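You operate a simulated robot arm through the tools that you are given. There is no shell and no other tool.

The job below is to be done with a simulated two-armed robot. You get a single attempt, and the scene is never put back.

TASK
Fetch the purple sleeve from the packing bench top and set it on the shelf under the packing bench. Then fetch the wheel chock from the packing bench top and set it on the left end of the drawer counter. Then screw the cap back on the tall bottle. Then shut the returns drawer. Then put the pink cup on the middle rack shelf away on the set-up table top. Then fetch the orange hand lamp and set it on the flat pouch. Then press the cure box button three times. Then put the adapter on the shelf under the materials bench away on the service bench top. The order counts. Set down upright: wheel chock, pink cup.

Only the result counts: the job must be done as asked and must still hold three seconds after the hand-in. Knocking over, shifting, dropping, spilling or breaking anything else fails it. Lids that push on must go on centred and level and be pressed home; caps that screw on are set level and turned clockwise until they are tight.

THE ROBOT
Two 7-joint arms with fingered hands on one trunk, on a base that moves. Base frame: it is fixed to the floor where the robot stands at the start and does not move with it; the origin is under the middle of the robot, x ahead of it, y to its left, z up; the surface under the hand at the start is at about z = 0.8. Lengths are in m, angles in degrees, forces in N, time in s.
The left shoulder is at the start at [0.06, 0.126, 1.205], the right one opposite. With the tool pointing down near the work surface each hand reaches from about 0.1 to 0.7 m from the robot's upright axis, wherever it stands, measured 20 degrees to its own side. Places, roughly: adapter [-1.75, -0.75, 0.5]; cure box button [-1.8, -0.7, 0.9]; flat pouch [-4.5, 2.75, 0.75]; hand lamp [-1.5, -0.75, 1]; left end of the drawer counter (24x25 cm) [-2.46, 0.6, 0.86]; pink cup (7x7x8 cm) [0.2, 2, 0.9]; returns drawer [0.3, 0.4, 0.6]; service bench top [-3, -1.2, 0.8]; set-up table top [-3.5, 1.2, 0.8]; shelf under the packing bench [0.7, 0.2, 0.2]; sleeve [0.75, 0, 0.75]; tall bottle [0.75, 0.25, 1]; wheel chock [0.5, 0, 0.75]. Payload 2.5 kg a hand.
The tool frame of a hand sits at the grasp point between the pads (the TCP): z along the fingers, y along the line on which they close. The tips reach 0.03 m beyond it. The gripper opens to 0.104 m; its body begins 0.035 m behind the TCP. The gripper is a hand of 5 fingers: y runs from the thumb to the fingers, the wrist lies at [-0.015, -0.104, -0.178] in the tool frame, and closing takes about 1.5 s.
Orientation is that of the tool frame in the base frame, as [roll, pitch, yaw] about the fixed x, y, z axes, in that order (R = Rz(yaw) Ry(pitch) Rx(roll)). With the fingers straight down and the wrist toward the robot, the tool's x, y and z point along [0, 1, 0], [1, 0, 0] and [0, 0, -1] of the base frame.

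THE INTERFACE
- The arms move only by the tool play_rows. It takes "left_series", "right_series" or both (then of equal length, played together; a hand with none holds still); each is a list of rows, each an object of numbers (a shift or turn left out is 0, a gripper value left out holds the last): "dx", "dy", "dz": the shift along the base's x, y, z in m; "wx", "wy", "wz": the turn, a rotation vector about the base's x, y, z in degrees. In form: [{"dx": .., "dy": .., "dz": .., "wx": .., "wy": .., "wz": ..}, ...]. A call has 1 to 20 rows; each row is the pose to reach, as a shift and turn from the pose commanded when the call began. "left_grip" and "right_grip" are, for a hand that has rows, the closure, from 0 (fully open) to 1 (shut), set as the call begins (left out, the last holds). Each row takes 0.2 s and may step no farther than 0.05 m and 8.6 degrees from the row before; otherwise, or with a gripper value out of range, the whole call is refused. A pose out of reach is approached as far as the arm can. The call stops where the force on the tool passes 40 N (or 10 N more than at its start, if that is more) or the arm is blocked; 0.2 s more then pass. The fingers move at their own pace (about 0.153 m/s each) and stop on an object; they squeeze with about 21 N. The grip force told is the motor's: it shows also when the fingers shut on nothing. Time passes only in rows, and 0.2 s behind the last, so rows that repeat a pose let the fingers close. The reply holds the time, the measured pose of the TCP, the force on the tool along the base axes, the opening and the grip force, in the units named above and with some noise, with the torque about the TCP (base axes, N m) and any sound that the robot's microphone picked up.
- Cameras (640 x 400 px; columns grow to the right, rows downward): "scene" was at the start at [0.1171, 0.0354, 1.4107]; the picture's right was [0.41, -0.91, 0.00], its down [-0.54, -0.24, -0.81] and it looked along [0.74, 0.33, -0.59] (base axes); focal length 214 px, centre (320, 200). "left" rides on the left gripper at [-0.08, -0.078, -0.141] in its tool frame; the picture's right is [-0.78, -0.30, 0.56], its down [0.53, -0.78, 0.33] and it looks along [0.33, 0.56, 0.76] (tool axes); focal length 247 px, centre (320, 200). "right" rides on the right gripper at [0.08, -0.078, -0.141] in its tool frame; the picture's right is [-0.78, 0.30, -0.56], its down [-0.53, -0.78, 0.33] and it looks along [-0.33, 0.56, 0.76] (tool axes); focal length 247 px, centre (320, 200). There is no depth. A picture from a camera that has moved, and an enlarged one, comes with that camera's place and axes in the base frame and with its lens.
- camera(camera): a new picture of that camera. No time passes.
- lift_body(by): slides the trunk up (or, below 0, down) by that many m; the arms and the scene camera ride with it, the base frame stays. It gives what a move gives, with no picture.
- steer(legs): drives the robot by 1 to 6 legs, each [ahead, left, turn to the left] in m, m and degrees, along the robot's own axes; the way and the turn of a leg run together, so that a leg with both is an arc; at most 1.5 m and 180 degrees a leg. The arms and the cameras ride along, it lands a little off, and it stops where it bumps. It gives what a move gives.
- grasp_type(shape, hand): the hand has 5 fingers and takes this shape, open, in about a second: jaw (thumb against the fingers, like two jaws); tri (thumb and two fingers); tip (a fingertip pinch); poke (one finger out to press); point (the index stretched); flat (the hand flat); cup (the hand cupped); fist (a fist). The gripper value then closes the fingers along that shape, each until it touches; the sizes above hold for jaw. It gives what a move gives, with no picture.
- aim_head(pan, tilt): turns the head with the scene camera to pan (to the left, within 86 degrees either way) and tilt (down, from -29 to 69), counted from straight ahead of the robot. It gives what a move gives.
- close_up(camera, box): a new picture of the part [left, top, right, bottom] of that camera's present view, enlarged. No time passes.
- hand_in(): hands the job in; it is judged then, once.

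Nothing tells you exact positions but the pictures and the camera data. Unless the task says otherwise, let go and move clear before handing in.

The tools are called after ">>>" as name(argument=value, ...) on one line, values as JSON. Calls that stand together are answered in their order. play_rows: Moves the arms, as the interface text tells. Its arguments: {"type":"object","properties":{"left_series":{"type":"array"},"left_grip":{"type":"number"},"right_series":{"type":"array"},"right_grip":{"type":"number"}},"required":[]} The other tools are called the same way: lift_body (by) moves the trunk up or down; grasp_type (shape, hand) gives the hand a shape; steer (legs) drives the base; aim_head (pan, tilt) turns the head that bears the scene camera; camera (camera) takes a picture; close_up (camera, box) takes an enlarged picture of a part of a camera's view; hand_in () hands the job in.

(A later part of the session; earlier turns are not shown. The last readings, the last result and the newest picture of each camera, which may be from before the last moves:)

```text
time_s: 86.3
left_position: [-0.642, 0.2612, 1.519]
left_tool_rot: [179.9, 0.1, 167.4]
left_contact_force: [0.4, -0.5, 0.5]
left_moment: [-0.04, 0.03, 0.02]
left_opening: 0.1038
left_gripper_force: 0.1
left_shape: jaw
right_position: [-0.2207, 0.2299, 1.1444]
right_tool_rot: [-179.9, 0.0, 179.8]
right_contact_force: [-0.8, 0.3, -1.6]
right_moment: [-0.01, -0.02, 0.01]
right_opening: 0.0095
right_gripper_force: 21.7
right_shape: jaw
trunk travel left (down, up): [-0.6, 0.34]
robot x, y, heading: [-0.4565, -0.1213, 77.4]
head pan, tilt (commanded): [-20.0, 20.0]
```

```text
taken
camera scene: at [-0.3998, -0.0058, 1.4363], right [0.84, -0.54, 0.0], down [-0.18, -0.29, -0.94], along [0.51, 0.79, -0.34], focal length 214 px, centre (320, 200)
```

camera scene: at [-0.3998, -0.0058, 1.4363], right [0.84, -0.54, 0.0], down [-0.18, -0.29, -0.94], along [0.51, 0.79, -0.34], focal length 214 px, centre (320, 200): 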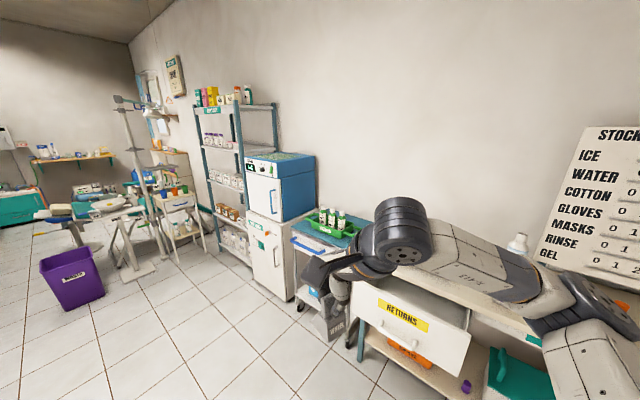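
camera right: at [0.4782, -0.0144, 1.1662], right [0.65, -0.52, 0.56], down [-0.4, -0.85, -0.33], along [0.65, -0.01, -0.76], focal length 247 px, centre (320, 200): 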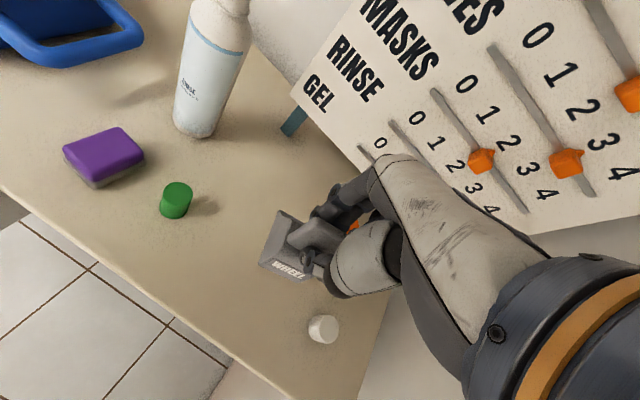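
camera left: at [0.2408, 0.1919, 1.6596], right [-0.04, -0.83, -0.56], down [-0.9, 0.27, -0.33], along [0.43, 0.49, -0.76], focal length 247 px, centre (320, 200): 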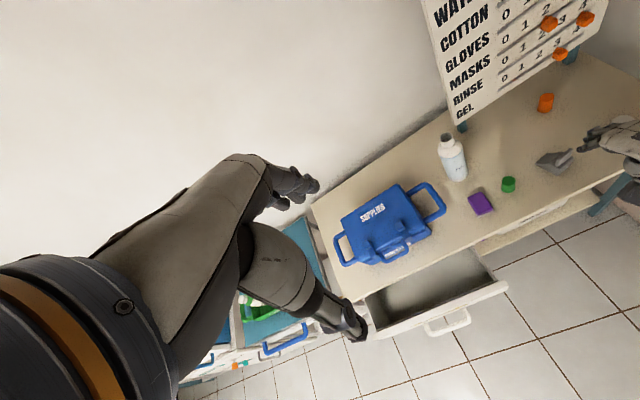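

>>> steer(legs=[[0, 0, 70]])

>>> aim_head(pan=0, tilt=20)

>>> camera(camera="scene")

>>> aim_head(pan=50, tilt=20)

>>> camera(camera="scene")

```text
time_s: 89.8
left_position: [-0.8807, -0.1655, 1.5175]
left_tool_rot: [-180.0, 0.0, -122.6]
left_contact_force: [-0.7, 0.3, -0.5]
left_moment: [-0.02, 0.01, 0.03]
left_opening: 0.1037
left_gripper_force: 0.1
left_shape: jaw
right_position: [-0.7064, 0.2176, 1.1451]
right_tool_rot: [-179.9, 0.0, -110.2]
right_contact_force: [0.4, 0.5, -1.1]
right_moment: [0.01, 0.0, -0.01]
right_opening: 0.0092
right_gripper_force: 20.4
right_shape: jaw
trunk travel left (down, up): [-0.6, 0.34]
robot x, y, heading: [-0.4565, -0.1212, 147.3]
head pan, tilt (commanded): [-20.0, 20.0]
```

```text
time_s: 90.6
left_position: [-0.8794, -0.1667, 1.5178]
left_tool_rot: [179.9, 0.1, -122.5]
left_contact_force: [0.1, 0.0, 0.2]
left_moment: [-0.02, 0.03, -0.04]
left_opening: 0.1039
left_gripper_force: 0.0
left_shape: jaw
right_position: [-0.707, 0.2184, 1.1436]
right_tool_rot: [-179.9, 0.0, -110.2]
right_contact_force: [0.6, 0.2, -2.6]
right_moment: [-0.02, 0.0, 0.02]
right_opening: 0.009
right_gripper_force: 21.4
right_shape: jaw
trunk travel left (down, up): [-0.6, 0.34]
robot x, y, heading: [-0.4589, -0.1213, 147.3]
head pan, tilt (commanded): [0.0, 20.0]
```

```text
taken
camera scene: at [-0.5708, -0.0515, 1.4363], right [0.54, 0.84, 0.0], down [0.29, -0.18, -0.94], along [-0.79, 0.51, -0.34], focal length 214 px, centre (320, 200)
```

scene: 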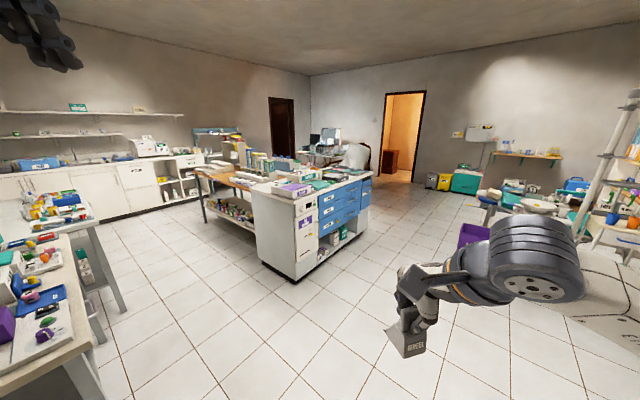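

```text
time_s: 91.8
left_position: [-0.8804, -0.1655, 1.5174]
left_tool_rot: [179.9, 0.0, -122.6]
left_contact_force: [0.3, 0.1, -1.0]
left_moment: [-0.03, 0.0, -0.01]
left_opening: 0.1038
left_gripper_force: 0.1
left_shape: jaw
right_position: [-0.7083, 0.2189, 1.1437]
right_tool_rot: [-179.9, -0.1, -110.2]
right_contact_force: [0.9, -0.3, -2.2]
right_moment: [0.01, -0.04, -0.01]
right_opening: 0.0093
right_gripper_force: 21.2
right_shape: jaw
trunk travel left (down, up): [-0.6, 0.34]
robot x, y, heading: [-0.4573, -0.1203, 147.2]
head pan, tilt (commanded): [50.0, 20.0]
```

```text
taken
camera scene: at [-0.5813, -0.1295, 1.4363], right [-0.3, 0.95, 0.0], down [0.33, 0.1, -0.94], along [-0.9, -0.28, -0.34], focal length 214 px, centre (320, 200)
```

scene: 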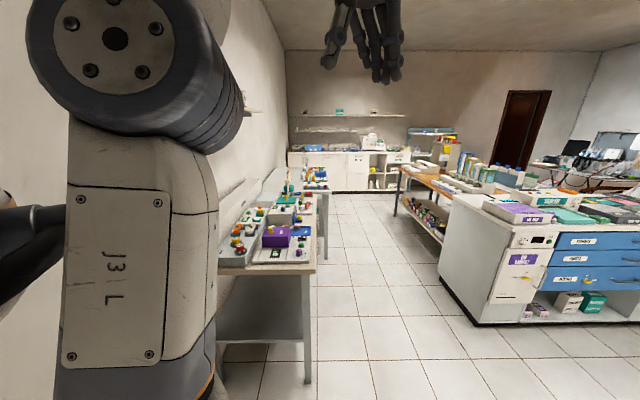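

>>> aim_head(pan=0, tilt=20)

>>> close_up(camera="scene", box=[190, 140, 390, 280])

>>> close_up(camera="scene", box=[0, 90, 200, 400])

```text
time_s: 92.9
left_position: [-0.8796, -0.1656, 1.5178]
left_tool_rot: [-180.0, -0.1, -122.6]
left_contact_force: [-0.5, 0.3, 0.0]
left_moment: [0.01, 0.0, 0.0]
left_opening: 0.1038
left_gripper_force: 0.0
left_shape: jaw
right_position: [-0.7073, 0.2185, 1.1451]
right_tool_rot: [180.0, 0.0, -110.2]
right_contact_force: [-0.1, 0.1, -3.3]
right_moment: [-0.02, 0.0, -0.01]
right_opening: 0.009
right_gripper_force: 21.2
right_shape: jaw
trunk travel left (down, up): [-0.6, 0.34]
robot x, y, heading: [-0.4581, -0.1238, 147.4]
head pan, tilt (commanded): [0.0, 20.0]
```

```text
2.86 times, centred on (290, 210) of scene
camera zoom: at [-0.5708, -0.0516, 1.4363], right [0.54, 0.84, 0.0], down [0.29, -0.18, -0.94], along [-0.79, 0.51, -0.34], focal length 613 px, centre (406, 171)
```

zoom: 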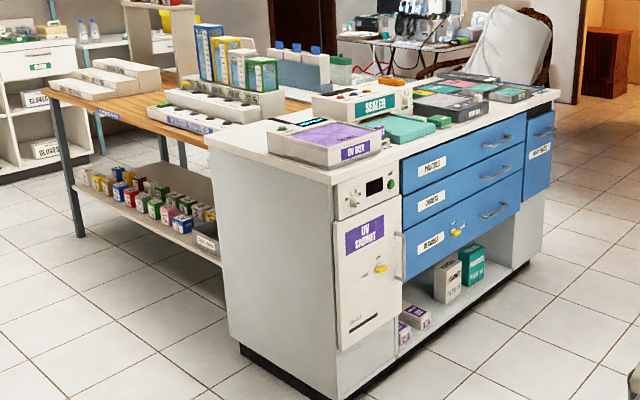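

```text
1.29 times, centred on (100, 245) of scene
camera zoom: at [-0.5708, -0.0516, 1.4363], right [0.54, 0.84, 0.0], down [0.29, -0.18, -0.94], along [-0.79, 0.51, -0.34], focal length 277 px, centre (604, 142)
```

zoom: 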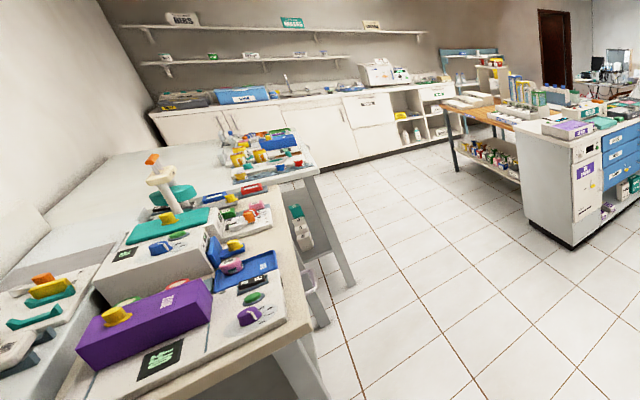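

The drawer counter stands ahead; its left end is the near end, with free top beside the purple tray, towards [-2.46, 0.6]. I drive round to stand at that end, facing it.

>>> steer(legs=[[0, 0, -39.3], [0.6, 0.3, 0]])

>>> aim_head(pan=60, tilt=30)

>>> camera(camera="scene")

```text
time_s: 98.5
left_position: [-1.2855, 0.586, 1.5174]
left_tool_rot: [-180.0, 0.0, -161.7]
left_contact_force: [0.5, -0.3, 0.2]
left_moment: [0.03, 0.0, 0.01]
left_opening: 0.104
left_gripper_force: 0.0
left_shape: jaw
right_position: [-0.9095, 0.7741, 1.1445]
right_tool_rot: [-179.9, 0.0, -149.3]
right_contact_force: [-1.2, -1.2, -1.5]
right_moment: [-0.01, -0.03, -0.01]
right_opening: 0.0095
right_gripper_force: 21.2
right_shape: jaw
trunk travel left (down, up): [-0.6, 0.34]
robot x, y, heading: [-0.9311, 0.3486, 108.5]
head pan, tilt (commanded): [0.0, 20.0]
```

```text
time_s: 99.8
left_position: [-1.2857, 0.5842, 1.5188]
left_tool_rot: [-180.0, 0.1, -161.8]
left_contact_force: [0.5, -0.3, -0.6]
left_moment: [0.02, 0.01, -0.02]
left_opening: 0.104
left_gripper_force: 0.0
left_shape: jaw
right_position: [-0.9089, 0.7741, 1.1441]
right_tool_rot: [-179.9, 0.1, -149.3]
right_contact_force: [0.1, -0.2, -1.4]
right_moment: [-0.01, -0.02, -0.03]
right_opening: 0.0088
right_gripper_force: 20.7
right_shape: jaw
trunk travel left (down, up): [-0.6, 0.34]
robot x, y, heading: [-0.9277, 0.3486, 108.2]
head pan, tilt (commanded): [60.0, 30.0]
```

```text
taken
camera scene: at [-1.0331, 0.4068, 1.4203], right [0.2, 0.98, 0.0], down [0.49, -0.1, -0.87], along [-0.85, 0.18, -0.5], focal length 214 px, centre (320, 200)
```

scene: 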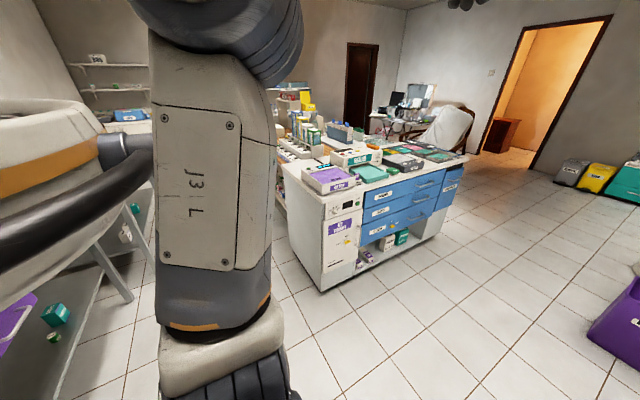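

>>> steer(legs=[[0, 1.25, 0]])

>>> aim_head(pan=0, tilt=40)

>>> camera(camera="scene")

```text
time_s: 106.1
left_position: [-2.4759, 0.1831, 1.5193]
left_tool_rot: [-180.0, 0.0, -161.0]
left_contact_force: [-0.4, 0.4, 0.4]
left_moment: [0.0, -0.01, -0.05]
left_opening: 0.1038
left_gripper_force: 0.1
left_shape: jaw
right_position: [-2.1013, 0.3749, 1.1445]
right_tool_rot: [-179.9, -0.1, -148.7]
right_contact_force: [-0.4, -0.1, -1.7]
right_moment: [0.0, -0.01, 0.01]
right_opening: 0.0093
right_gripper_force: 20.4
right_shape: jaw
trunk travel left (down, up): [-0.6, 0.34]
robot x, y, heading: [-2.1178, -0.045, 108.6]
head pan, tilt (commanded): [60.0, 30.0]
```

```text
time_s: 107.4
left_position: [-2.475, 0.1816, 1.5182]
left_tool_rot: [179.9, 0.0, -161.1]
left_contact_force: [-0.6, 0.6, -0.6]
left_moment: [0.0, 0.0, -0.01]
left_opening: 0.1037
left_gripper_force: 0.0
left_shape: jaw
right_position: [-2.1011, 0.3745, 1.1448]
right_tool_rot: [-179.9, 0.0, -148.6]
right_contact_force: [0.3, -0.9, -1.6]
right_moment: [-0.02, 0.02, 0.0]
right_opening: 0.0092
right_gripper_force: 21.1
right_shape: jaw
trunk travel left (down, up): [-0.6, 0.34]
robot x, y, heading: [-2.119, -0.0503, 109.0]
head pan, tilt (commanded): [0.0, 40.0]
```

```text
taken
camera scene: at [-2.1607, 0.0695, 1.4049], right [0.95, 0.32, 0.0], down [0.21, -0.61, -0.77], along [-0.25, 0.72, -0.64], focal length 214 px, centre (320, 200)
```

scene: 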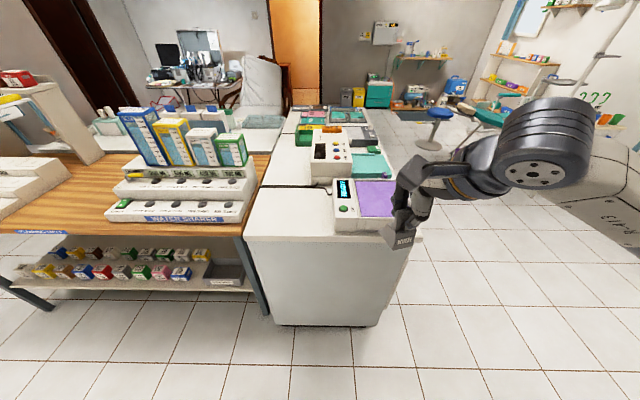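

The free patch at the counter's left end is centred at about [-2.46, 0.60], left of the purple tray. I move closer.

>>> steer(legs=[[0.2, 0.15, 0]])

>>> aim_head(pan=5, tilt=55)

>>> camera(camera="scene")

>>> camera(camera="right")

```text
time_s: 109.2
left_position: [-2.6835, 0.3261, 1.5182]
left_tool_rot: [180.0, 0.1, -161.1]
left_contact_force: [-0.2, 0.7, -0.6]
left_moment: [-0.02, 0.02, 0.01]
left_opening: 0.1038
left_gripper_force: 0.0
left_shape: jaw
right_position: [-2.3081, 0.5187, 1.1439]
right_tool_rot: [-179.9, 0.1, -148.6]
right_contact_force: [-0.7, 1.1, -2.2]
right_moment: [-0.04, 0.02, 0.02]
right_opening: 0.0094
right_gripper_force: 21.0
right_shape: jaw
trunk travel left (down, up): [-0.6, 0.34]
robot x, y, heading: [-2.3246, 0.093, 108.8]
head pan, tilt (commanded): [0.0, 40.0]
```

```text
time_s: 110.0
left_position: [-2.6829, 0.3256, 1.5184]
left_tool_rot: [179.9, 0.0, -161.1]
left_contact_force: [-0.1, 0.2, -0.4]
left_moment: [0.02, -0.01, 0.01]
left_opening: 0.1038
left_gripper_force: 0.1
left_shape: jaw
right_position: [-2.3076, 0.5181, 1.144]
right_tool_rot: [-179.8, 0.0, -148.8]
right_contact_force: [-0.3, -0.1, -0.4]
right_moment: [-0.04, -0.02, 0.01]
right_opening: 0.009
right_gripper_force: 21.2
right_shape: jaw
trunk travel left (down, up): [-0.6, 0.34]
robot x, y, heading: [-2.3201, 0.0954, 109.0]
head pan, tilt (commanded): [5.0, 55.0]
```

```text
taken
camera scene: at [-2.3686, 0.1982, 1.3843], right [0.91, 0.4, 0.0], down [0.33, -0.75, -0.57], along [-0.23, 0.53, -0.82], focal length 214 px, centre (320, 200)
```

scene: 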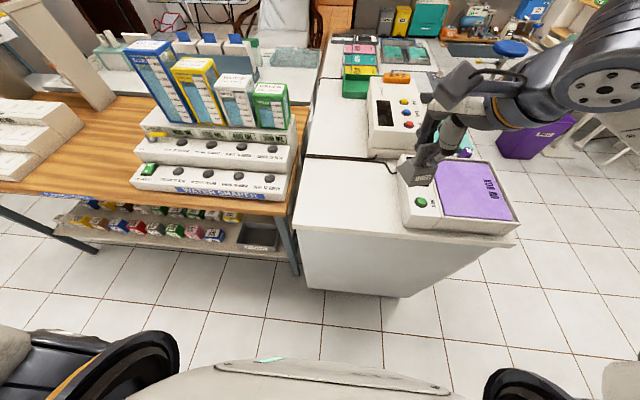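

```text
taken
camera right: at [-2.3366, 0.4113, 1.2848], right [0.51, 0.66, 0.56], down [0.86, -0.39, -0.33], along [0.0, 0.65, -0.76], focal length 247 px, centre (320, 200)
```

right: 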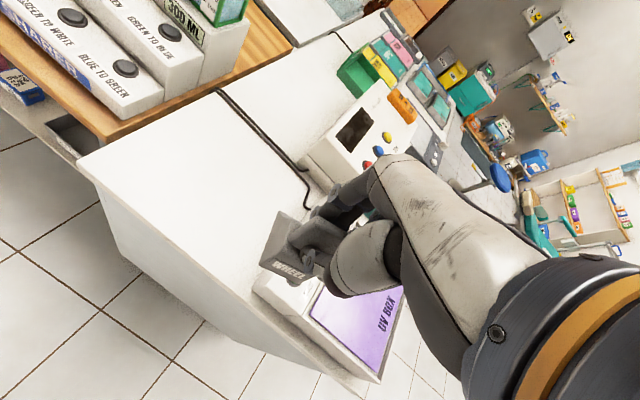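

>>> play_rows(right_series=[{"dx": -0.04, "dy": 0.02}, {"dx": -0.08, "dy": 0.04}, {"dx": -0.12, "dy": 0.063}, {"dx": -0.152, "dy": 0.082, "dz": -0.02}, {"dx": -0.152, "dy": 0.082, "dz": -0.06}, {"dx": -0.152, "dy": 0.082, "dz": -0.1}, {"dx": -0.152, "dy": 0.082, "dz": -0.14}, {"dx": -0.152, "dy": 0.082, "dz": -0.17}, {"dx": -0.152, "dy": 0.082, "dz": -0.185}, {"dx": -0.152, "dy": 0.082, "dz": -0.185}])

>>> camera(camera="right")

>>> close_up(camera="scene", box=[260, 110, 460, 260])

```text
time_s: 112.2
left_position: [-2.681, 0.3255, 1.5182]
left_tool_rot: [-180.0, -0.1, -161.1]
left_contact_force: [0.8, -0.1, 1.0]
left_moment: [-0.01, -0.06, 0.0]
left_opening: 0.1034
left_gripper_force: 0.0
left_shape: jaw
right_position: [-2.4609, 0.5995, 0.96]
right_tool_rot: [-179.9, 0.0, -148.7]
right_contact_force: [-0.8, -1.2, -1.6]
right_moment: [-0.03, -0.04, -0.02]
right_opening: 0.0091
right_gripper_force: 21.0
right_shape: jaw
trunk travel left (down, up): [-0.6, 0.34]
robot x, y, heading: [-2.3223, 0.0964, 108.8]
head pan, tilt (commanded): [5.0, 55.0]
```

```text
taken
camera right: at [-2.489, 0.4931, 1.0998], right [0.51, 0.66, 0.56], down [0.86, -0.39, -0.33], along [0.0, 0.65, -0.76], focal length 247 px, centre (320, 200)
```

right: 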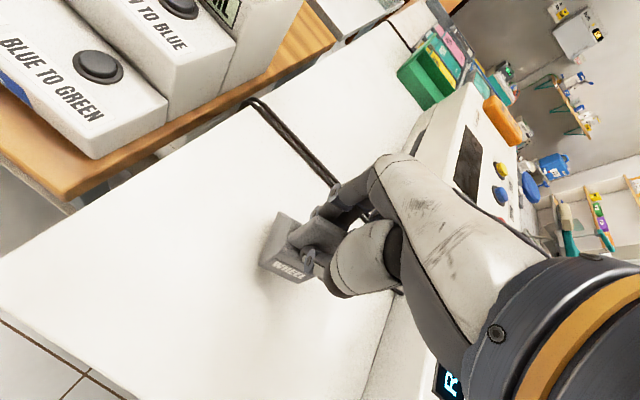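

```text
2.67 times, centred on (360, 185) of scene
camera zoom: at [-2.3687, 0.1982, 1.3842], right [0.91, 0.4, 0.0], down [0.33, -0.75, -0.57], along [-0.23, 0.52, -0.82], focal length 572 px, centre (213, 240)
```

zoom: 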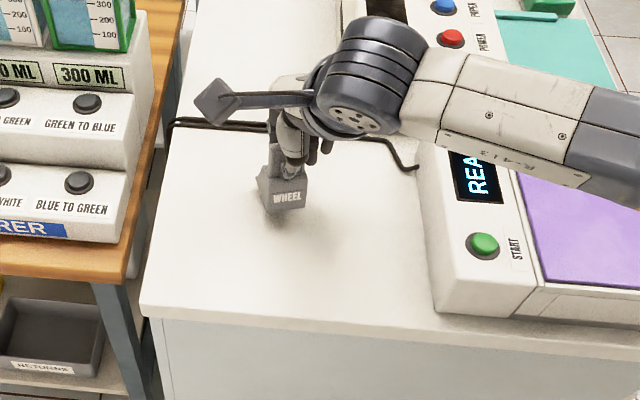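

The patch is clear; I shift the chock 2.5 cm towards the near edge, away from the cable, and lower it slowly.

>>> play_rows(right_series=[{"dx": 0.008, "dy": -0.024}, {"dx": 0.008, "dy": -0.024, "dz": -0.01}, {"dx": 0.008, "dy": -0.024, "dz": -0.018}, {"dx": 0.008, "dy": -0.024, "dz": -0.021}, {"dx": 0.008, "dy": -0.024, "dz": -0.021}])

```text
time_s: 113.4
left_position: [-2.6813, 0.3253, 1.5178]
left_tool_rot: [-179.9, 0.0, -161.1]
left_contact_force: [0.9, -0.6, 0.1]
left_moment: [0.01, 0.01, 0.0]
left_opening: 0.1036
left_gripper_force: 0.0
left_shape: jaw
right_position: [-2.4513, 0.5761, 0.9394]
right_tool_rot: [-180.0, 0.0, -148.7]
right_contact_force: [0.6, -1.1, -0.2]
right_moment: [0.04, 0.02, 0.01]
right_opening: 0.0097
right_gripper_force: 20.9
right_shape: jaw
trunk travel left (down, up): [-0.6, 0.34]
robot x, y, heading: [-2.3259, 0.0941, 109.0]
head pan, tilt (commanded): [5.0, 55.0]
```

>>> play_rows(right_series=[{"dz": -0.003}, {"dz": -0.003}])

>>> play_rows(right_series=[{"dz": -0.003}, {"dz": -0.003}])

>>> close_up(camera="right", box=[220, 170, 400, 320])

```text
time_s: 114.0
left_position: [-2.6808, 0.3239, 1.5189]
left_tool_rot: [-180.0, 0.0, -161.1]
left_contact_force: [-0.3, -0.7, 1.0]
left_moment: [-0.03, 0.02, 0.02]
left_opening: 0.1036
left_gripper_force: 0.1
left_shape: jaw
right_position: [-2.4518, 0.5757, 0.9357]
right_tool_rot: [-180.0, 0.1, -148.7]
right_contact_force: [0.7, -1.0, 1.8]
right_moment: [0.09, 0.08, -0.05]
right_opening: 0.0094
right_gripper_force: 22.1
right_shape: jaw
trunk travel left (down, up): [-0.6, 0.34]
robot x, y, heading: [-2.3249, 0.0933, 109.0]
head pan, tilt (commanded): [5.0, 55.0]
```

```text
time_s: 114.6
left_position: [-2.6815, 0.3233, 1.5189]
left_tool_rot: [179.9, 0.0, -161.2]
left_contact_force: [0.4, 0.4, 0.4]
left_moment: [0.02, 0.02, 0.01]
left_opening: 0.1038
left_gripper_force: 0.1
left_shape: jaw
right_position: [-2.4518, 0.5753, 0.934]
right_tool_rot: [179.7, -0.1, -148.8]
right_contact_force: [1.0, 0.1, 10.0]
right_moment: [0.09, 0.17, -0.01]
right_opening: 0.0095
right_gripper_force: 20.8
right_shape: jaw
trunk travel left (down, up): [-0.6, 0.34]
robot x, y, heading: [-2.323, 0.096, 108.9]
head pan, tilt (commanded): [5.0, 55.0]
```

```text
2.67 times, centred on (310, 245) of right
camera zoom: at [-2.4806, 0.4685, 1.0743], right [0.51, 0.65, 0.56], down [0.86, -0.39, -0.34], along [-0.01, 0.65, -0.76], focal length 659 px, centre (347, 80)
```

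zoom: 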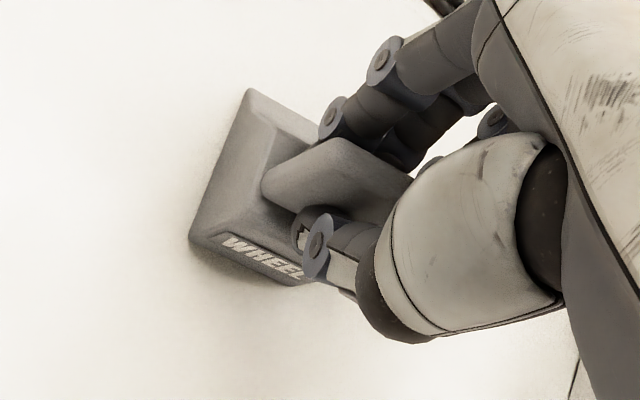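

Contact at about 10 N: the chock sits on the counter. I open the hand and rise.

>>> play_rows(right_series=[{"dz": 0.002}, {"dz": 0.002}, {"dz": 0.002}, {"dz": 0.002}, {"dz": 0.002}, {"dz": 0.002}, {"dz": 0.002}], right_grip=0.0)

>>> play_rows(right_series=[{"dz": 0.03}, {"dz": 0.07}, {"dz": 0.115}, {"dz": 0.16}, {"dz": 0.2}])

>>> close_up(camera="right", box=[150, 100, 450, 350])

>>> close_up(camera="scene", box=[260, 110, 460, 260])

```text
time_s: 116.2
left_position: [-2.6822, 0.3254, 1.5182]
left_tool_rot: [180.0, 0.1, -161.1]
left_contact_force: [0.5, -0.4, 0.1]
left_moment: [-0.01, 0.0, -0.01]
left_opening: 0.104
left_gripper_force: 0.0
left_shape: jaw
right_position: [-2.4521, 0.5762, 0.9338]
right_tool_rot: [-180.0, 0.0, -148.6]
right_contact_force: [0.9, 0.2, -0.6]
right_moment: [0.01, -0.04, 0.0]
right_opening: 0.1038
right_gripper_force: 0.0
right_shape: jaw
trunk travel left (down, up): [-0.6, 0.34]
robot x, y, heading: [-2.3229, 0.0945, 109.0]
head pan, tilt (commanded): [5.0, 55.0]
```

```text
time_s: 117.4
left_position: [-2.682, 0.3252, 1.5188]
left_tool_rot: [180.0, 0.0, -161.0]
left_contact_force: [-0.1, -1.2, -0.5]
left_moment: [-0.01, -0.01, -0.01]
left_opening: 0.104
left_gripper_force: 0.0
left_shape: jaw
right_position: [-2.4519, 0.5747, 1.1343]
right_tool_rot: [-179.8, 0.0, -148.7]
right_contact_force: [-0.4, -0.3, 0.0]
right_moment: [0.01, -0.01, -0.01]
right_opening: 0.1037
right_gripper_force: 0.1
right_shape: jaw
trunk travel left (down, up): [-0.6, 0.34]
robot x, y, heading: [-2.3245, 0.0992, 108.9]
head pan, tilt (commanded): [5.0, 55.0]
```

```text
1.60 times, centred on (300, 225) of right
camera zoom: at [-2.4806, 0.4683, 1.2756], right [0.51, 0.66, 0.56], down [0.86, -0.39, -0.33], along [0.0, 0.65, -0.76], focal length 395 px, centre (352, 160)
```

zoom: 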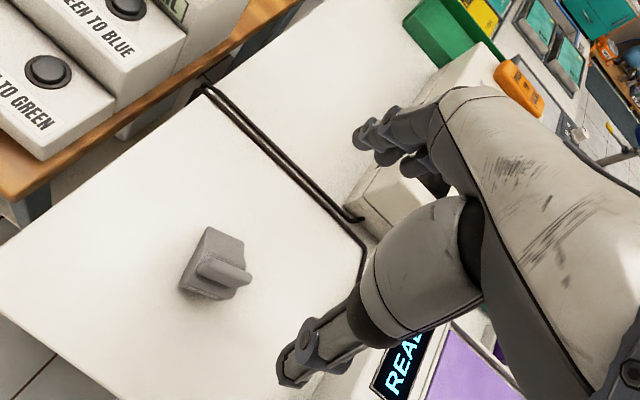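

```text
2.67 times, centred on (360, 185) of scene
camera zoom: at [-2.3687, 0.1978, 1.3842], right [0.91, 0.4, 0.0], down [0.33, -0.75, -0.57], along [-0.23, 0.52, -0.82], focal length 572 px, centre (213, 240)
```

zoom: 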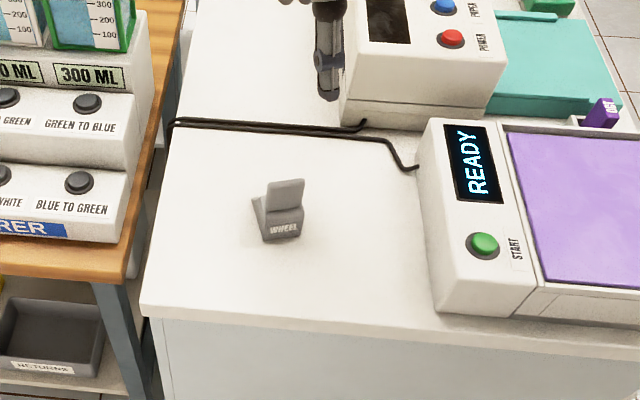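

The chock stands upright on the counter's left end. Next is the bottle cap: I pull the hand in and drive back to the packing bench.

>>> play_rows(right_series=[{"dx": 0.013, "dy": -0.038}, {"dx": 0.026, "dy": -0.076}, {"dx": 0.038, "dy": -0.113}])

>>> steer(legs=[[-0.2, -0.1, 0], [0, -1.3, 0], [0, 0, -90.5]])

>>> aim_head(pan=0, tilt=30)

>>> camera(camera="scene")

```text
time_s: 118.2
left_position: [-2.6818, 0.3247, 1.5187]
left_tool_rot: [179.9, 0.0, -161.1]
left_contact_force: [-0.2, 0.1, -0.2]
left_moment: [0.02, 0.01, 0.01]
left_opening: 0.1035
left_gripper_force: 0.2
left_shape: jaw
right_position: [-2.4124, 0.4629, 1.1339]
right_tool_rot: [-180.0, -0.1, -148.8]
right_contact_force: [-0.5, 0.1, 0.9]
right_moment: [0.0, 0.02, 0.02]
right_opening: 0.1037
right_gripper_force: 0.2
right_shape: jaw
trunk travel left (down, up): [-0.6, 0.34]
robot x, y, heading: [-2.3245, 0.0936, 109.1]
head pan, tilt (commanded): [5.0, 55.0]
```

```text
time_s: 129.8
left_position: [-0.7122, 0.7167, 1.5197]
left_tool_rot: [179.9, 0.0, 109.1]
left_contact_force: [0.0, 0.2, 0.3]
left_moment: [0.0, -0.01, 0.04]
left_opening: 0.1038
left_gripper_force: 0.1
left_shape: jaw
right_position: [-0.5736, 0.4487, 1.1338]
right_tool_rot: [-179.9, 0.0, 121.3]
right_contact_force: [0.0, -0.2, 0.3]
right_moment: [-0.01, 0.0, 0.02]
right_opening: 0.1034
right_gripper_force: 0.1
right_shape: jaw
trunk travel left (down, up): [-0.6, 0.34]
robot x, y, heading: [-0.9433, 0.3537, 18.8]
head pan, tilt (commanded): [5.0, 55.0]
```

```text
time_s: 130.7
left_position: [-0.7121, 0.717, 1.5179]
left_tool_rot: [-179.9, 0.0, 109.0]
left_contact_force: [0.4, 0.7, -0.2]
left_moment: [-0.04, -0.03, 0.01]
left_opening: 0.1038
left_gripper_force: 0.1
left_shape: jaw
right_position: [-0.5744, 0.449, 1.1346]
right_tool_rot: [-179.9, -0.1, 121.4]
right_contact_force: [0.2, -0.2, 0.8]
right_moment: [0.0, 0.0, -0.01]
right_opening: 0.1036
right_gripper_force: 0.0
right_shape: jaw
trunk travel left (down, up): [-0.6, 0.34]
robot x, y, heading: [-0.9428, 0.3559, 19.1]
head pan, tilt (commanded): [0.0, 30.0]
```

```text
taken
camera scene: at [-0.822, 0.4002, 1.4202], right [0.33, -0.95, 0.0], down [-0.47, -0.16, -0.87], along [0.82, 0.28, -0.5], focal length 214 px, centre (320, 200)
```

scene: 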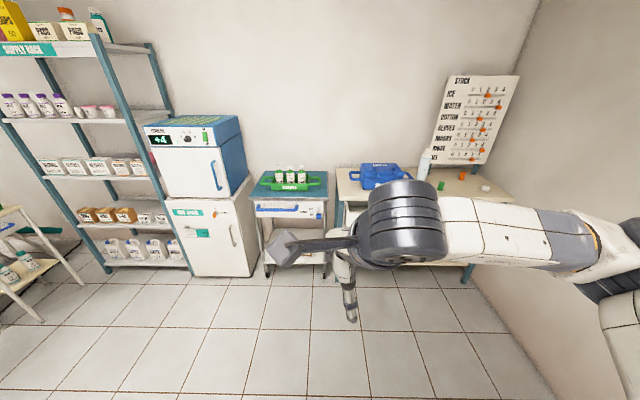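

>>> steer(legs=[[0.45, -0.7, -0.9], [0.36, 0, 0]])

>>> aim_head(pan=0, tilt=50)

>>> camera(camera="scene")

>>> close_up(camera="scene", box=[230, 100, 470, 260])

```text
time_s: 137.1
left_position: [0.2814, 0.3034, 1.5166]
left_tool_rot: [180.0, 0.0, 108.0]
left_contact_force: [-0.7, -0.7, -0.5]
left_moment: [0.0, 0.0, 0.02]
left_opening: 0.1035
left_gripper_force: 0.0
left_shape: jaw
right_position: [0.4141, 0.0334, 1.1341]
right_tool_rot: [-179.9, 0.0, 120.3]
right_contact_force: [0.1, -0.4, -0.3]
right_moment: [-0.01, 0.02, -0.02]
right_opening: 0.1037
right_gripper_force: 0.0
right_shape: jaw
trunk travel left (down, up): [-0.6, 0.34]
robot x, y, heading: [0.0419, -0.0489, 18.1]
head pan, tilt (commanded): [0.0, 30.0]
```

```text
time_s: 137.9
left_position: [0.281, 0.3043, 1.518]
left_tool_rot: [179.8, 0.0, 107.9]
left_contact_force: [0.2, 0.1, -0.2]
left_moment: [-0.01, -0.02, -0.03]
left_opening: 0.1037
left_gripper_force: 0.1
left_shape: jaw
right_position: [0.4139, 0.0327, 1.1341]
right_tool_rot: [-179.9, 0.1, 120.3]
right_contact_force: [0.5, 0.5, 0.0]
right_moment: [-0.02, -0.03, -0.01]
right_opening: 0.1033
right_gripper_force: 0.0
right_shape: jaw
trunk travel left (down, up): [-0.6, 0.34]
robot x, y, heading: [0.0406, -0.0519, 17.6]
head pan, tilt (commanded): [0.0, 50.0]
```

```text
taken
camera scene: at [0.1522, -0.0143, 1.3908], right [0.31, -0.95, 0.0], down [-0.73, -0.23, -0.64], along [0.61, 0.2, -0.77], focal length 214 px, centre (320, 200)
```

scene: 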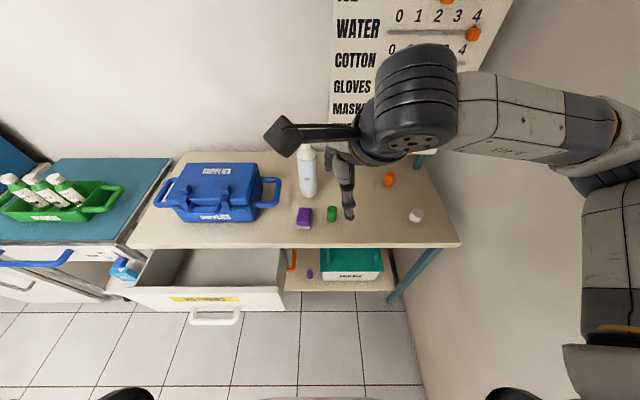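

```text
2.50 times, centred on (350, 180) of scene
camera zoom: at [0.1522, -0.0143, 1.3908], right [0.31, -0.95, 0.0], down [-0.73, -0.23, -0.64], along [0.61, 0.2, -0.77], focal length 536 px, centre (245, 250)
```

zoom: 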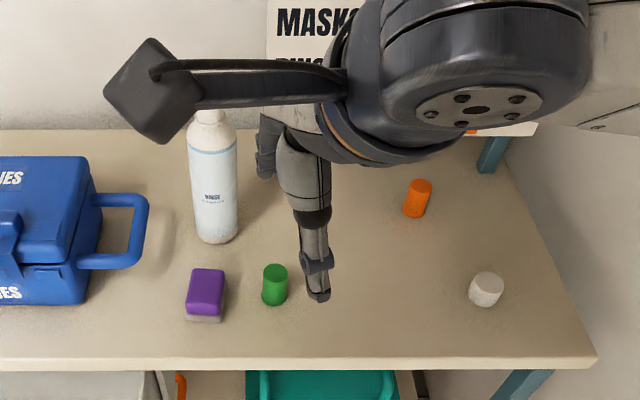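

>>> steer(legs=[[0.08, 0, 0]])

>>> aim_head(pan=-20, tilt=50)

>>> close_up(camera="scene", box=[210, 120, 410, 280])

>>> camera(camera="right")

```text
time_s: 138.9
left_position: [0.3584, 0.3285, 1.5184]
left_tool_rot: [-179.9, 0.0, 107.8]
left_contact_force: [-0.8, -0.4, -0.6]
left_moment: [0.03, 0.02, 0.02]
left_opening: 0.1037
left_gripper_force: 0.1
left_shape: jaw
right_position: [0.4898, 0.0571, 1.1337]
right_tool_rot: [-179.9, 0.0, 120.3]
right_contact_force: [1.1, 0.5, 0.0]
right_moment: [-0.01, 0.05, 0.01]
right_opening: 0.1038
right_gripper_force: 0.0
right_shape: jaw
trunk travel left (down, up): [-0.6, 0.34]
robot x, y, heading: [0.1197, -0.0259, 17.5]
head pan, tilt (commanded): [0.0, 50.0]
```

```text
time_s: 139.8
left_position: [0.3575, 0.3277, 1.5196]
left_tool_rot: [179.9, 0.0, 107.8]
left_contact_force: [-0.2, -0.5, 0.4]
left_moment: [-0.01, 0.0, -0.01]
left_opening: 0.1039
left_gripper_force: 0.0
left_shape: jaw
right_position: [0.4911, 0.0567, 1.1345]
right_tool_rot: [179.9, 0.0, 120.2]
right_contact_force: [0.2, 0.2, -0.3]
right_moment: [-0.04, -0.02, -0.01]
right_opening: 0.1034
right_gripper_force: 0.1
right_shape: jaw
trunk travel left (down, up): [-0.6, 0.34]
robot x, y, heading: [0.1228, -0.0258, 17.9]
head pan, tilt (commanded): [-20.0, 50.0]
```

```text
2.50 times, centred on (310, 200) of scene
camera zoom: at [0.2321, -0.0163, 1.3907], right [-0.04, -1.0, 0.0], down [-0.77, 0.03, -0.64], along [0.64, -0.02, -0.77], focal length 536 px, centre (345, 200)
```

zoom: 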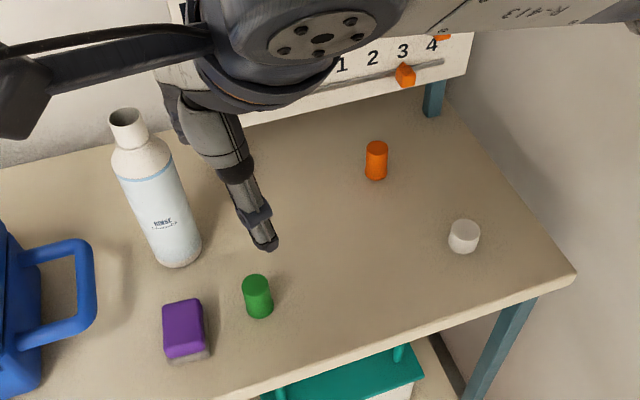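

```text
taken
camera right: at [0.3817, 0.0882, 1.2744], right [0.65, -0.52, 0.56], down [-0.4, -0.85, -0.33], along [0.65, -0.01, -0.76], focal length 247 px, centre (320, 200)
```

right: 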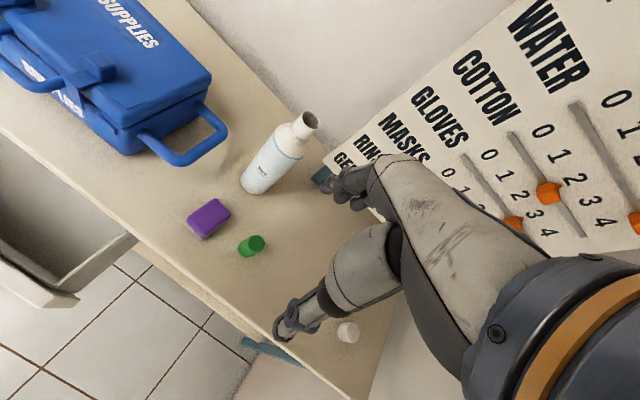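

The cap is at about [0.646, -0.190]. I bring the right hand above it.

>>> play_rows(right_series=[{"dx": 0.019, "dy": -0.031, "dz": -0.02, "wz": -2}, {"dx": 0.038, "dy": -0.062, "dz": -0.04, "wz": -4}, {"dx": 0.057, "dy": -0.093, "dz": -0.063, "wz": -6}, {"dx": 0.077, "dy": -0.124, "dz": -0.087, "wz": -8}, {"dx": 0.097, "dy": -0.155, "dz": -0.111, "wz": -10}, {"dx": 0.117, "dy": -0.186, "dz": -0.136, "wz": -12}, {"dx": 0.137, "dy": -0.217, "dz": -0.161, "wz": -12}, {"dx": 0.155, "dy": -0.247, "dz": -0.185, "wz": -12}, {"dx": 0.155, "dy": -0.247, "dz": -0.185, "wz": -12}])

>>> camera(camera="right")

>>> close_up(camera="scene", box=[270, 80, 450, 260])

```text
time_s: 141.8
left_position: [0.3559, 0.328, 1.5179]
left_tool_rot: [179.9, 0.0, 107.8]
left_contact_force: [0.0, -0.2, -0.2]
left_moment: [-0.01, 0.01, 0.02]
left_opening: 0.1037
left_gripper_force: 0.1
left_shape: jaw
right_position: [0.6461, -0.1901, 0.9488]
right_tool_rot: [179.9, 0.1, 108.3]
right_contact_force: [0.6, 0.1, 0.6]
right_moment: [0.0, 0.04, 0.01]
right_opening: 0.1037
right_gripper_force: 0.1
right_shape: jaw
trunk travel left (down, up): [-0.6, 0.34]
robot x, y, heading: [0.1193, -0.0236, 17.7]
head pan, tilt (commanded): [-20.0, 50.0]
```

```text
taken
camera right: at [0.5462, -0.1374, 1.0891], right [0.52, -0.64, 0.56], down [-0.57, -0.75, -0.33], along [0.63, -0.14, -0.76], focal length 247 px, centre (320, 200)
```

right: 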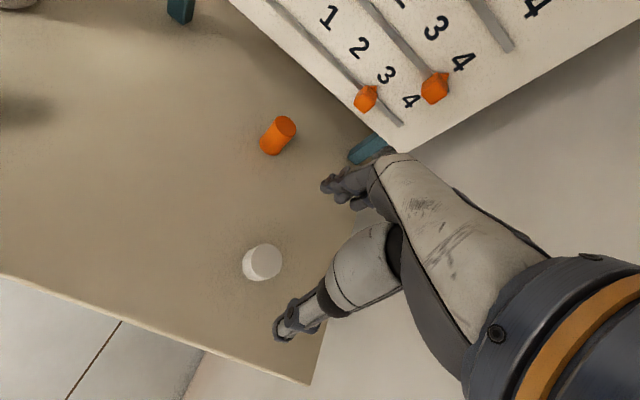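

```text
2.22 times, centred on (360, 170) of scene
camera zoom: at [0.2319, -0.0162, 1.3907], right [-0.04, -1.0, 0.0], down [-0.77, 0.03, -0.64], along [0.64, -0.02, -0.77], focal length 477 px, centre (231, 267)
```

zoom: 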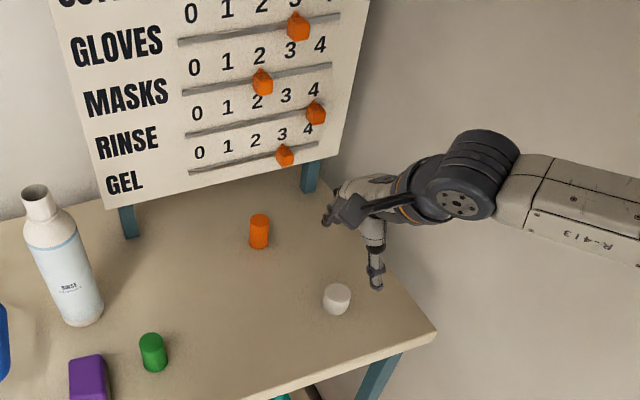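

Wrist camera agrees: cap at [0.647, -0.188]. I lower over it and close gently.

>>> play_rows(right_series=[{"dx": 0.001, "dy": 0.002, "dz": -0.04}, {"dx": 0.001, "dy": 0.002, "dz": -0.075}, {"dx": 0.001, "dy": 0.002, "dz": -0.1}, {"dx": 0.001, "dy": 0.002, "dz": -0.112}, {"dx": 0.001, "dy": 0.002, "dz": -0.112}])

>>> close_up(camera="right", box=[220, 160, 420, 350])

>>> close_up(camera="scene", box=[330, 140, 450, 260])

```text
time_s: 143.0
left_position: [0.3577, 0.3288, 1.5183]
left_tool_rot: [-180.0, 0.0, 107.9]
left_contact_force: [0.3, 0.2, -0.9]
left_moment: [0.02, -0.01, 0.05]
left_opening: 0.1037
left_gripper_force: 0.0
left_shape: jaw
right_position: [0.6464, -0.1871, 0.838]
right_tool_rot: [-180.0, 0.0, 108.2]
right_contact_force: [0.5, -0.7, -0.3]
right_moment: [-0.04, 0.02, 0.0]
right_opening: 0.1041
right_gripper_force: 0.1
right_shape: jaw
trunk travel left (down, up): [-0.6, 0.34]
robot x, y, heading: [0.1193, -0.0268, 18.0]
head pan, tilt (commanded): [-20.0, 50.0]
```

```text
2.11 times, centred on (320, 255) of right
camera zoom: at [0.5469, -0.1357, 0.977], right [0.52, -0.64, 0.56], down [-0.57, -0.75, -0.33], along [0.63, -0.14, -0.76], focal length 520 px, centre (320, 84)
```

zoom: 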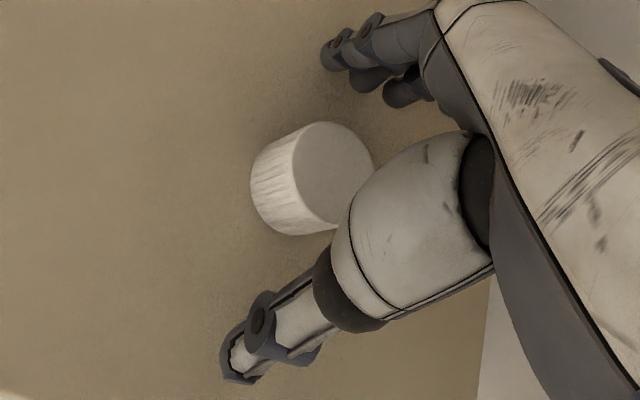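

```text
3.33 times, centred on (390, 200) of scene
camera zoom: at [0.2321, -0.0164, 1.3907], right [-0.04, -1.0, 0.0], down [-0.77, 0.03, -0.64], along [0.64, -0.02, -0.77], focal length 715 px, centre (87, 200)
```

zoom: 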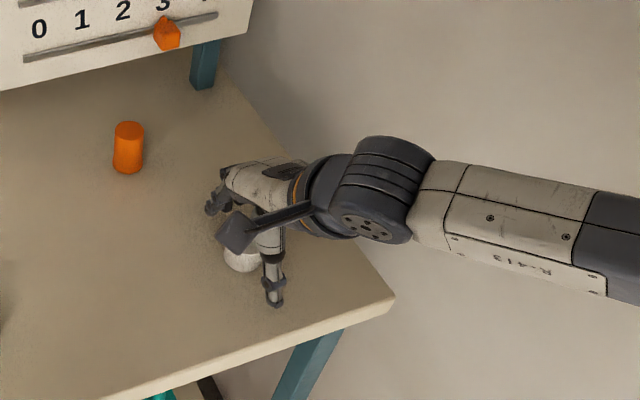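

>>> play_rows(right_series=[{"dz": 0}, {"dz": 0}, {"dz": 0}, {"dz": 0}, {"dz": 0}, {"dz": 0}, {"dz": 0}, {"dz": 0}, {"dz": 0}], right_grip=1.0)

>>> close_up(camera="right", box=[220, 160, 420, 350])

```text
time_s: 145.0
left_position: [0.3573, 0.3288, 1.5191]
left_tool_rot: [179.9, 0.1, 107.8]
left_contact_force: [0.1, 0.2, -0.2]
left_moment: [-0.01, -0.02, -0.01]
left_opening: 0.1036
left_gripper_force: 0.0
left_shape: jaw
right_position: [0.6455, -0.1883, 0.8377]
right_tool_rot: [-180.0, 0.0, 108.2]
right_contact_force: [0.1, -0.2, 0.3]
right_moment: [0.03, 0.01, -0.01]
right_opening: 0.0306
right_gripper_force: 20.6
right_shape: jaw
trunk travel left (down, up): [-0.6, 0.34]
robot x, y, heading: [0.1205, -0.0254, 17.7]
head pan, tilt (commanded): [-20.0, 50.0]
```

```text
2.11 times, centred on (320, 255) of right
camera zoom: at [0.5469, -0.1357, 0.9772], right [0.52, -0.64, 0.56], down [-0.57, -0.75, -0.33], along [0.63, -0.14, -0.76], focal length 520 px, centre (320, 84)
```

zoom: 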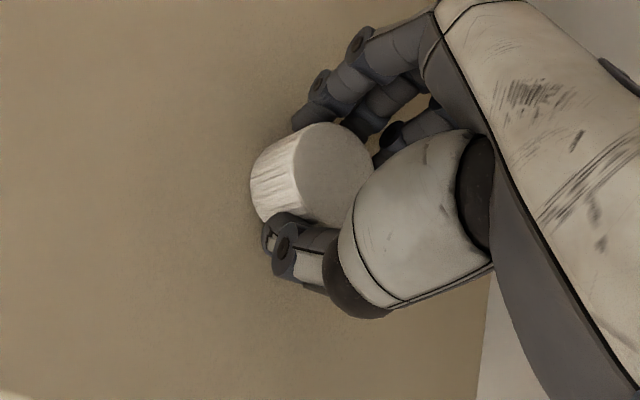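

Cap is gripped. I lift it clear, then carry it over the bottle while turning the hand counter-clockwise to leave room for clockwise screwing.

>>> play_rows(right_series=[{"dz": 0.02}, {"dz": 0.06}, {"dz": 0.105}, {"dz": 0.15}, {"dz": 0.195}, {"dz": 0.24}, {"dz": 0.285}, {"dz": 0.312}])

>>> close_up(camera="right", box=[220, 160, 420, 350])

>>> play_rows(right_series=[{"dy": 0.04, "wz": 8}, {"dy": 0.08, "wz": 16}, {"dy": 0.12, "wz": 24}, {"dy": 0.16, "wz": 32}, {"dy": 0.2, "wz": 40}, {"dy": 0.24, "wz": 48}, {"dy": 0.28, "wz": 56}, {"dy": 0.32, "wz": 64}, {"dx": 0.002, "dy": 0.35, "wz": 70}, {"dx": 0.004, "dy": 0.378, "wz": 70}, {"dx": 0.004, "dy": 0.378, "wz": 70}])

>>> camera(camera="right")

>>> aim_head(pan=5, tilt=35)

>>> camera(camera="scene")

```text
time_s: 146.8
left_position: [0.3557, 0.329, 1.518]
left_tool_rot: [179.9, 0.0, 107.8]
left_contact_force: [0.6, -1.4, 0.4]
left_moment: [0.02, -0.01, 0.02]
left_opening: 0.1041
left_gripper_force: 0.0
left_shape: jaw
right_position: [0.6457, -0.1889, 1.1496]
right_tool_rot: [-179.9, 0.0, 108.2]
right_contact_force: [-0.6, -0.1, 0.6]
right_moment: [0.01, -0.01, -0.02]
right_opening: 0.0304
right_gripper_force: 21.8
right_shape: jaw
trunk travel left (down, up): [-0.6, 0.34]
robot x, y, heading: [0.1175, -0.0234, 17.7]
head pan, tilt (commanded): [-20.0, 50.0]
```

```text
2.11 times, centred on (320, 255) of right
camera zoom: at [0.5461, -0.1362, 1.29], right [0.52, -0.64, 0.56], down [-0.57, -0.75, -0.33], along [0.63, -0.14, -0.76], focal length 520 px, centre (320, 84)
```

zoom: 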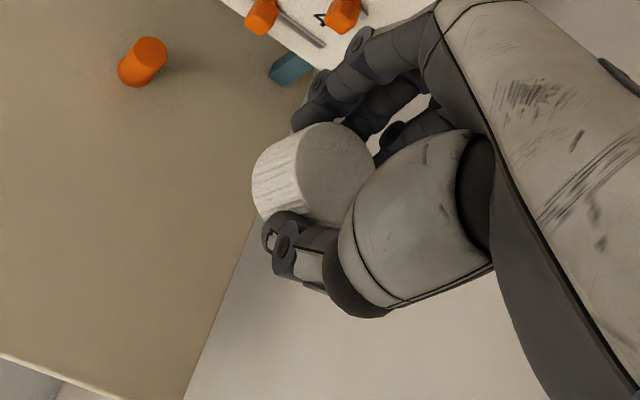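

```text
time_s: 149.4
left_position: [0.3582, 0.3274, 1.518]
left_tool_rot: [180.0, 0.0, 107.8]
left_contact_force: [0.8, -0.3, -0.7]
left_moment: [0.0, 0.02, -0.01]
left_opening: 0.1036
left_gripper_force: 0.0
left_shape: jaw
right_position: [0.535, 0.1165, 1.0858]
right_tool_rot: [172.9, 3.2, 171.4]
right_contact_force: [1.0, 0.2, -0.6]
right_moment: [0.03, 0.0, 0.02]
right_opening: 0.0302
right_gripper_force: 21.2
right_shape: jaw
right hand out of reach, approached as far as the arm can: row 5, 6, 7, 8, 9, 10, 11
trunk travel left (down, up): [-0.6, 0.34]
robot x, y, heading: [0.1172, -0.023, 17.9]
head pan, tilt (commanded): [-20.0, 50.0]
stopped in row 11 (right hand): the arm was blocked; the commanded pose is now the measured one
```

```text
taken
camera right: at [0.4345, 0.0362, 1.2115], right [0.77, 0.11, 0.63], down [0.44, -0.8, -0.4], along [0.46, 0.58, -0.67], focal length 247 px, centre (320, 200)
```

right: 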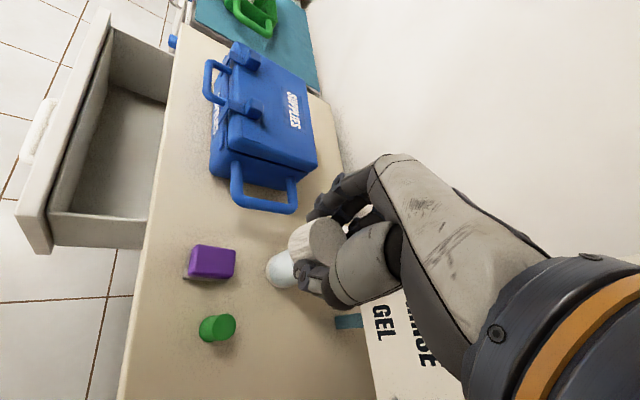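

```text
time_s: 150.3
left_position: [0.3566, 0.3289, 1.518]
left_tool_rot: [179.9, 0.1, 107.8]
left_contact_force: [-0.4, 0.0, 0.1]
left_moment: [0.01, -0.02, -0.03]
left_opening: 0.1036
left_gripper_force: 0.0
left_shape: jaw
right_position: [0.5329, 0.117, 1.0874]
right_tool_rot: [173.1, 3.4, 171.4]
right_contact_force: [0.1, -0.3, 0.1]
right_moment: [0.02, 0.0, -0.01]
right_opening: 0.0299
right_gripper_force: 21.0
right_shape: jaw
trunk travel left (down, up): [-0.6, 0.34]
robot x, y, heading: [0.1173, -0.0222, 17.8]
head pan, tilt (commanded): [5.0, 35.0]
```

```text
taken
camera scene: at [0.2363, 0.0206, 1.4124], right [0.39, -0.92, 0.0], down [-0.53, -0.22, -0.82], along [0.76, 0.32, -0.57], focal length 214 px, centre (320, 200)
```

scene: 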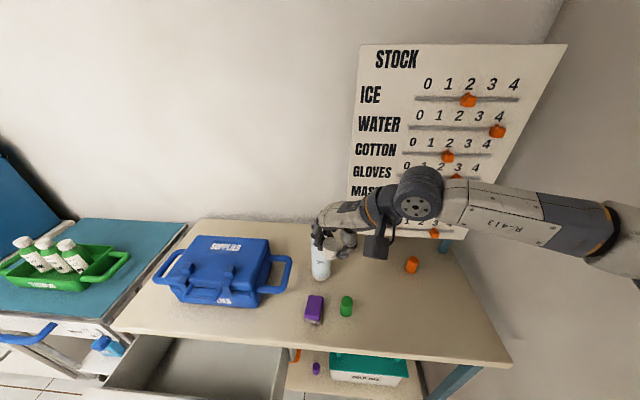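

The arm could not reach that far round and stopped in a tilted pose, without touching anything. I level the hand and bring it back to the right.

>>> play_rows(right_series=[{"dx": 0.0, "dy": -0.03, "dz": 0.03}, {"dx": 0.0, "dy": -0.06, "dz": 0.05, "wx": -3.2, "wy": 2.2}, {"dx": 0.0, "dy": -0.09, "dz": 0.06, "wx": -6.4, "wy": 4.4}, {"dx": 0.0, "dy": -0.11, "dz": 0.06, "wx": -6.4, "wy": 4.4}])

>>> camera(camera="scene")

```text
time_s: 151.3
left_position: [0.3574, 0.3273, 1.5185]
left_tool_rot: [179.9, 0.1, 107.8]
left_contact_force: [1.1, -0.3, -0.2]
left_moment: [0.03, 0.01, -0.05]
left_opening: 0.1038
left_gripper_force: 0.1
left_shape: jaw
right_position: [0.4852, 0.019, 1.1209]
right_tool_rot: [177.2, -0.8, 171.5]
right_contact_force: [0.3, -0.3, 0.2]
right_moment: [0.03, 0.0, 0.01]
right_opening: 0.0301
right_gripper_force: 20.5
right_shape: jaw
right hand out of reach, approached as far as the arm can: row 1, 2, 3, 4
trunk travel left (down, up): [-0.6, 0.34]
robot x, y, heading: [0.1182, -0.0253, 17.9]
head pan, tilt (commanded): [5.0, 35.0]
```

```text
taken
camera scene: at [0.2364, 0.0201, 1.4126], right [0.39, -0.92, 0.0], down [-0.53, -0.22, -0.82], along [0.76, 0.32, -0.57], focal length 214 px, centre (320, 200)
```

scene: 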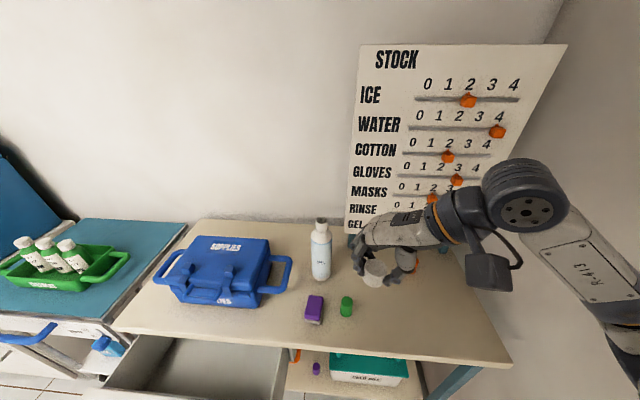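

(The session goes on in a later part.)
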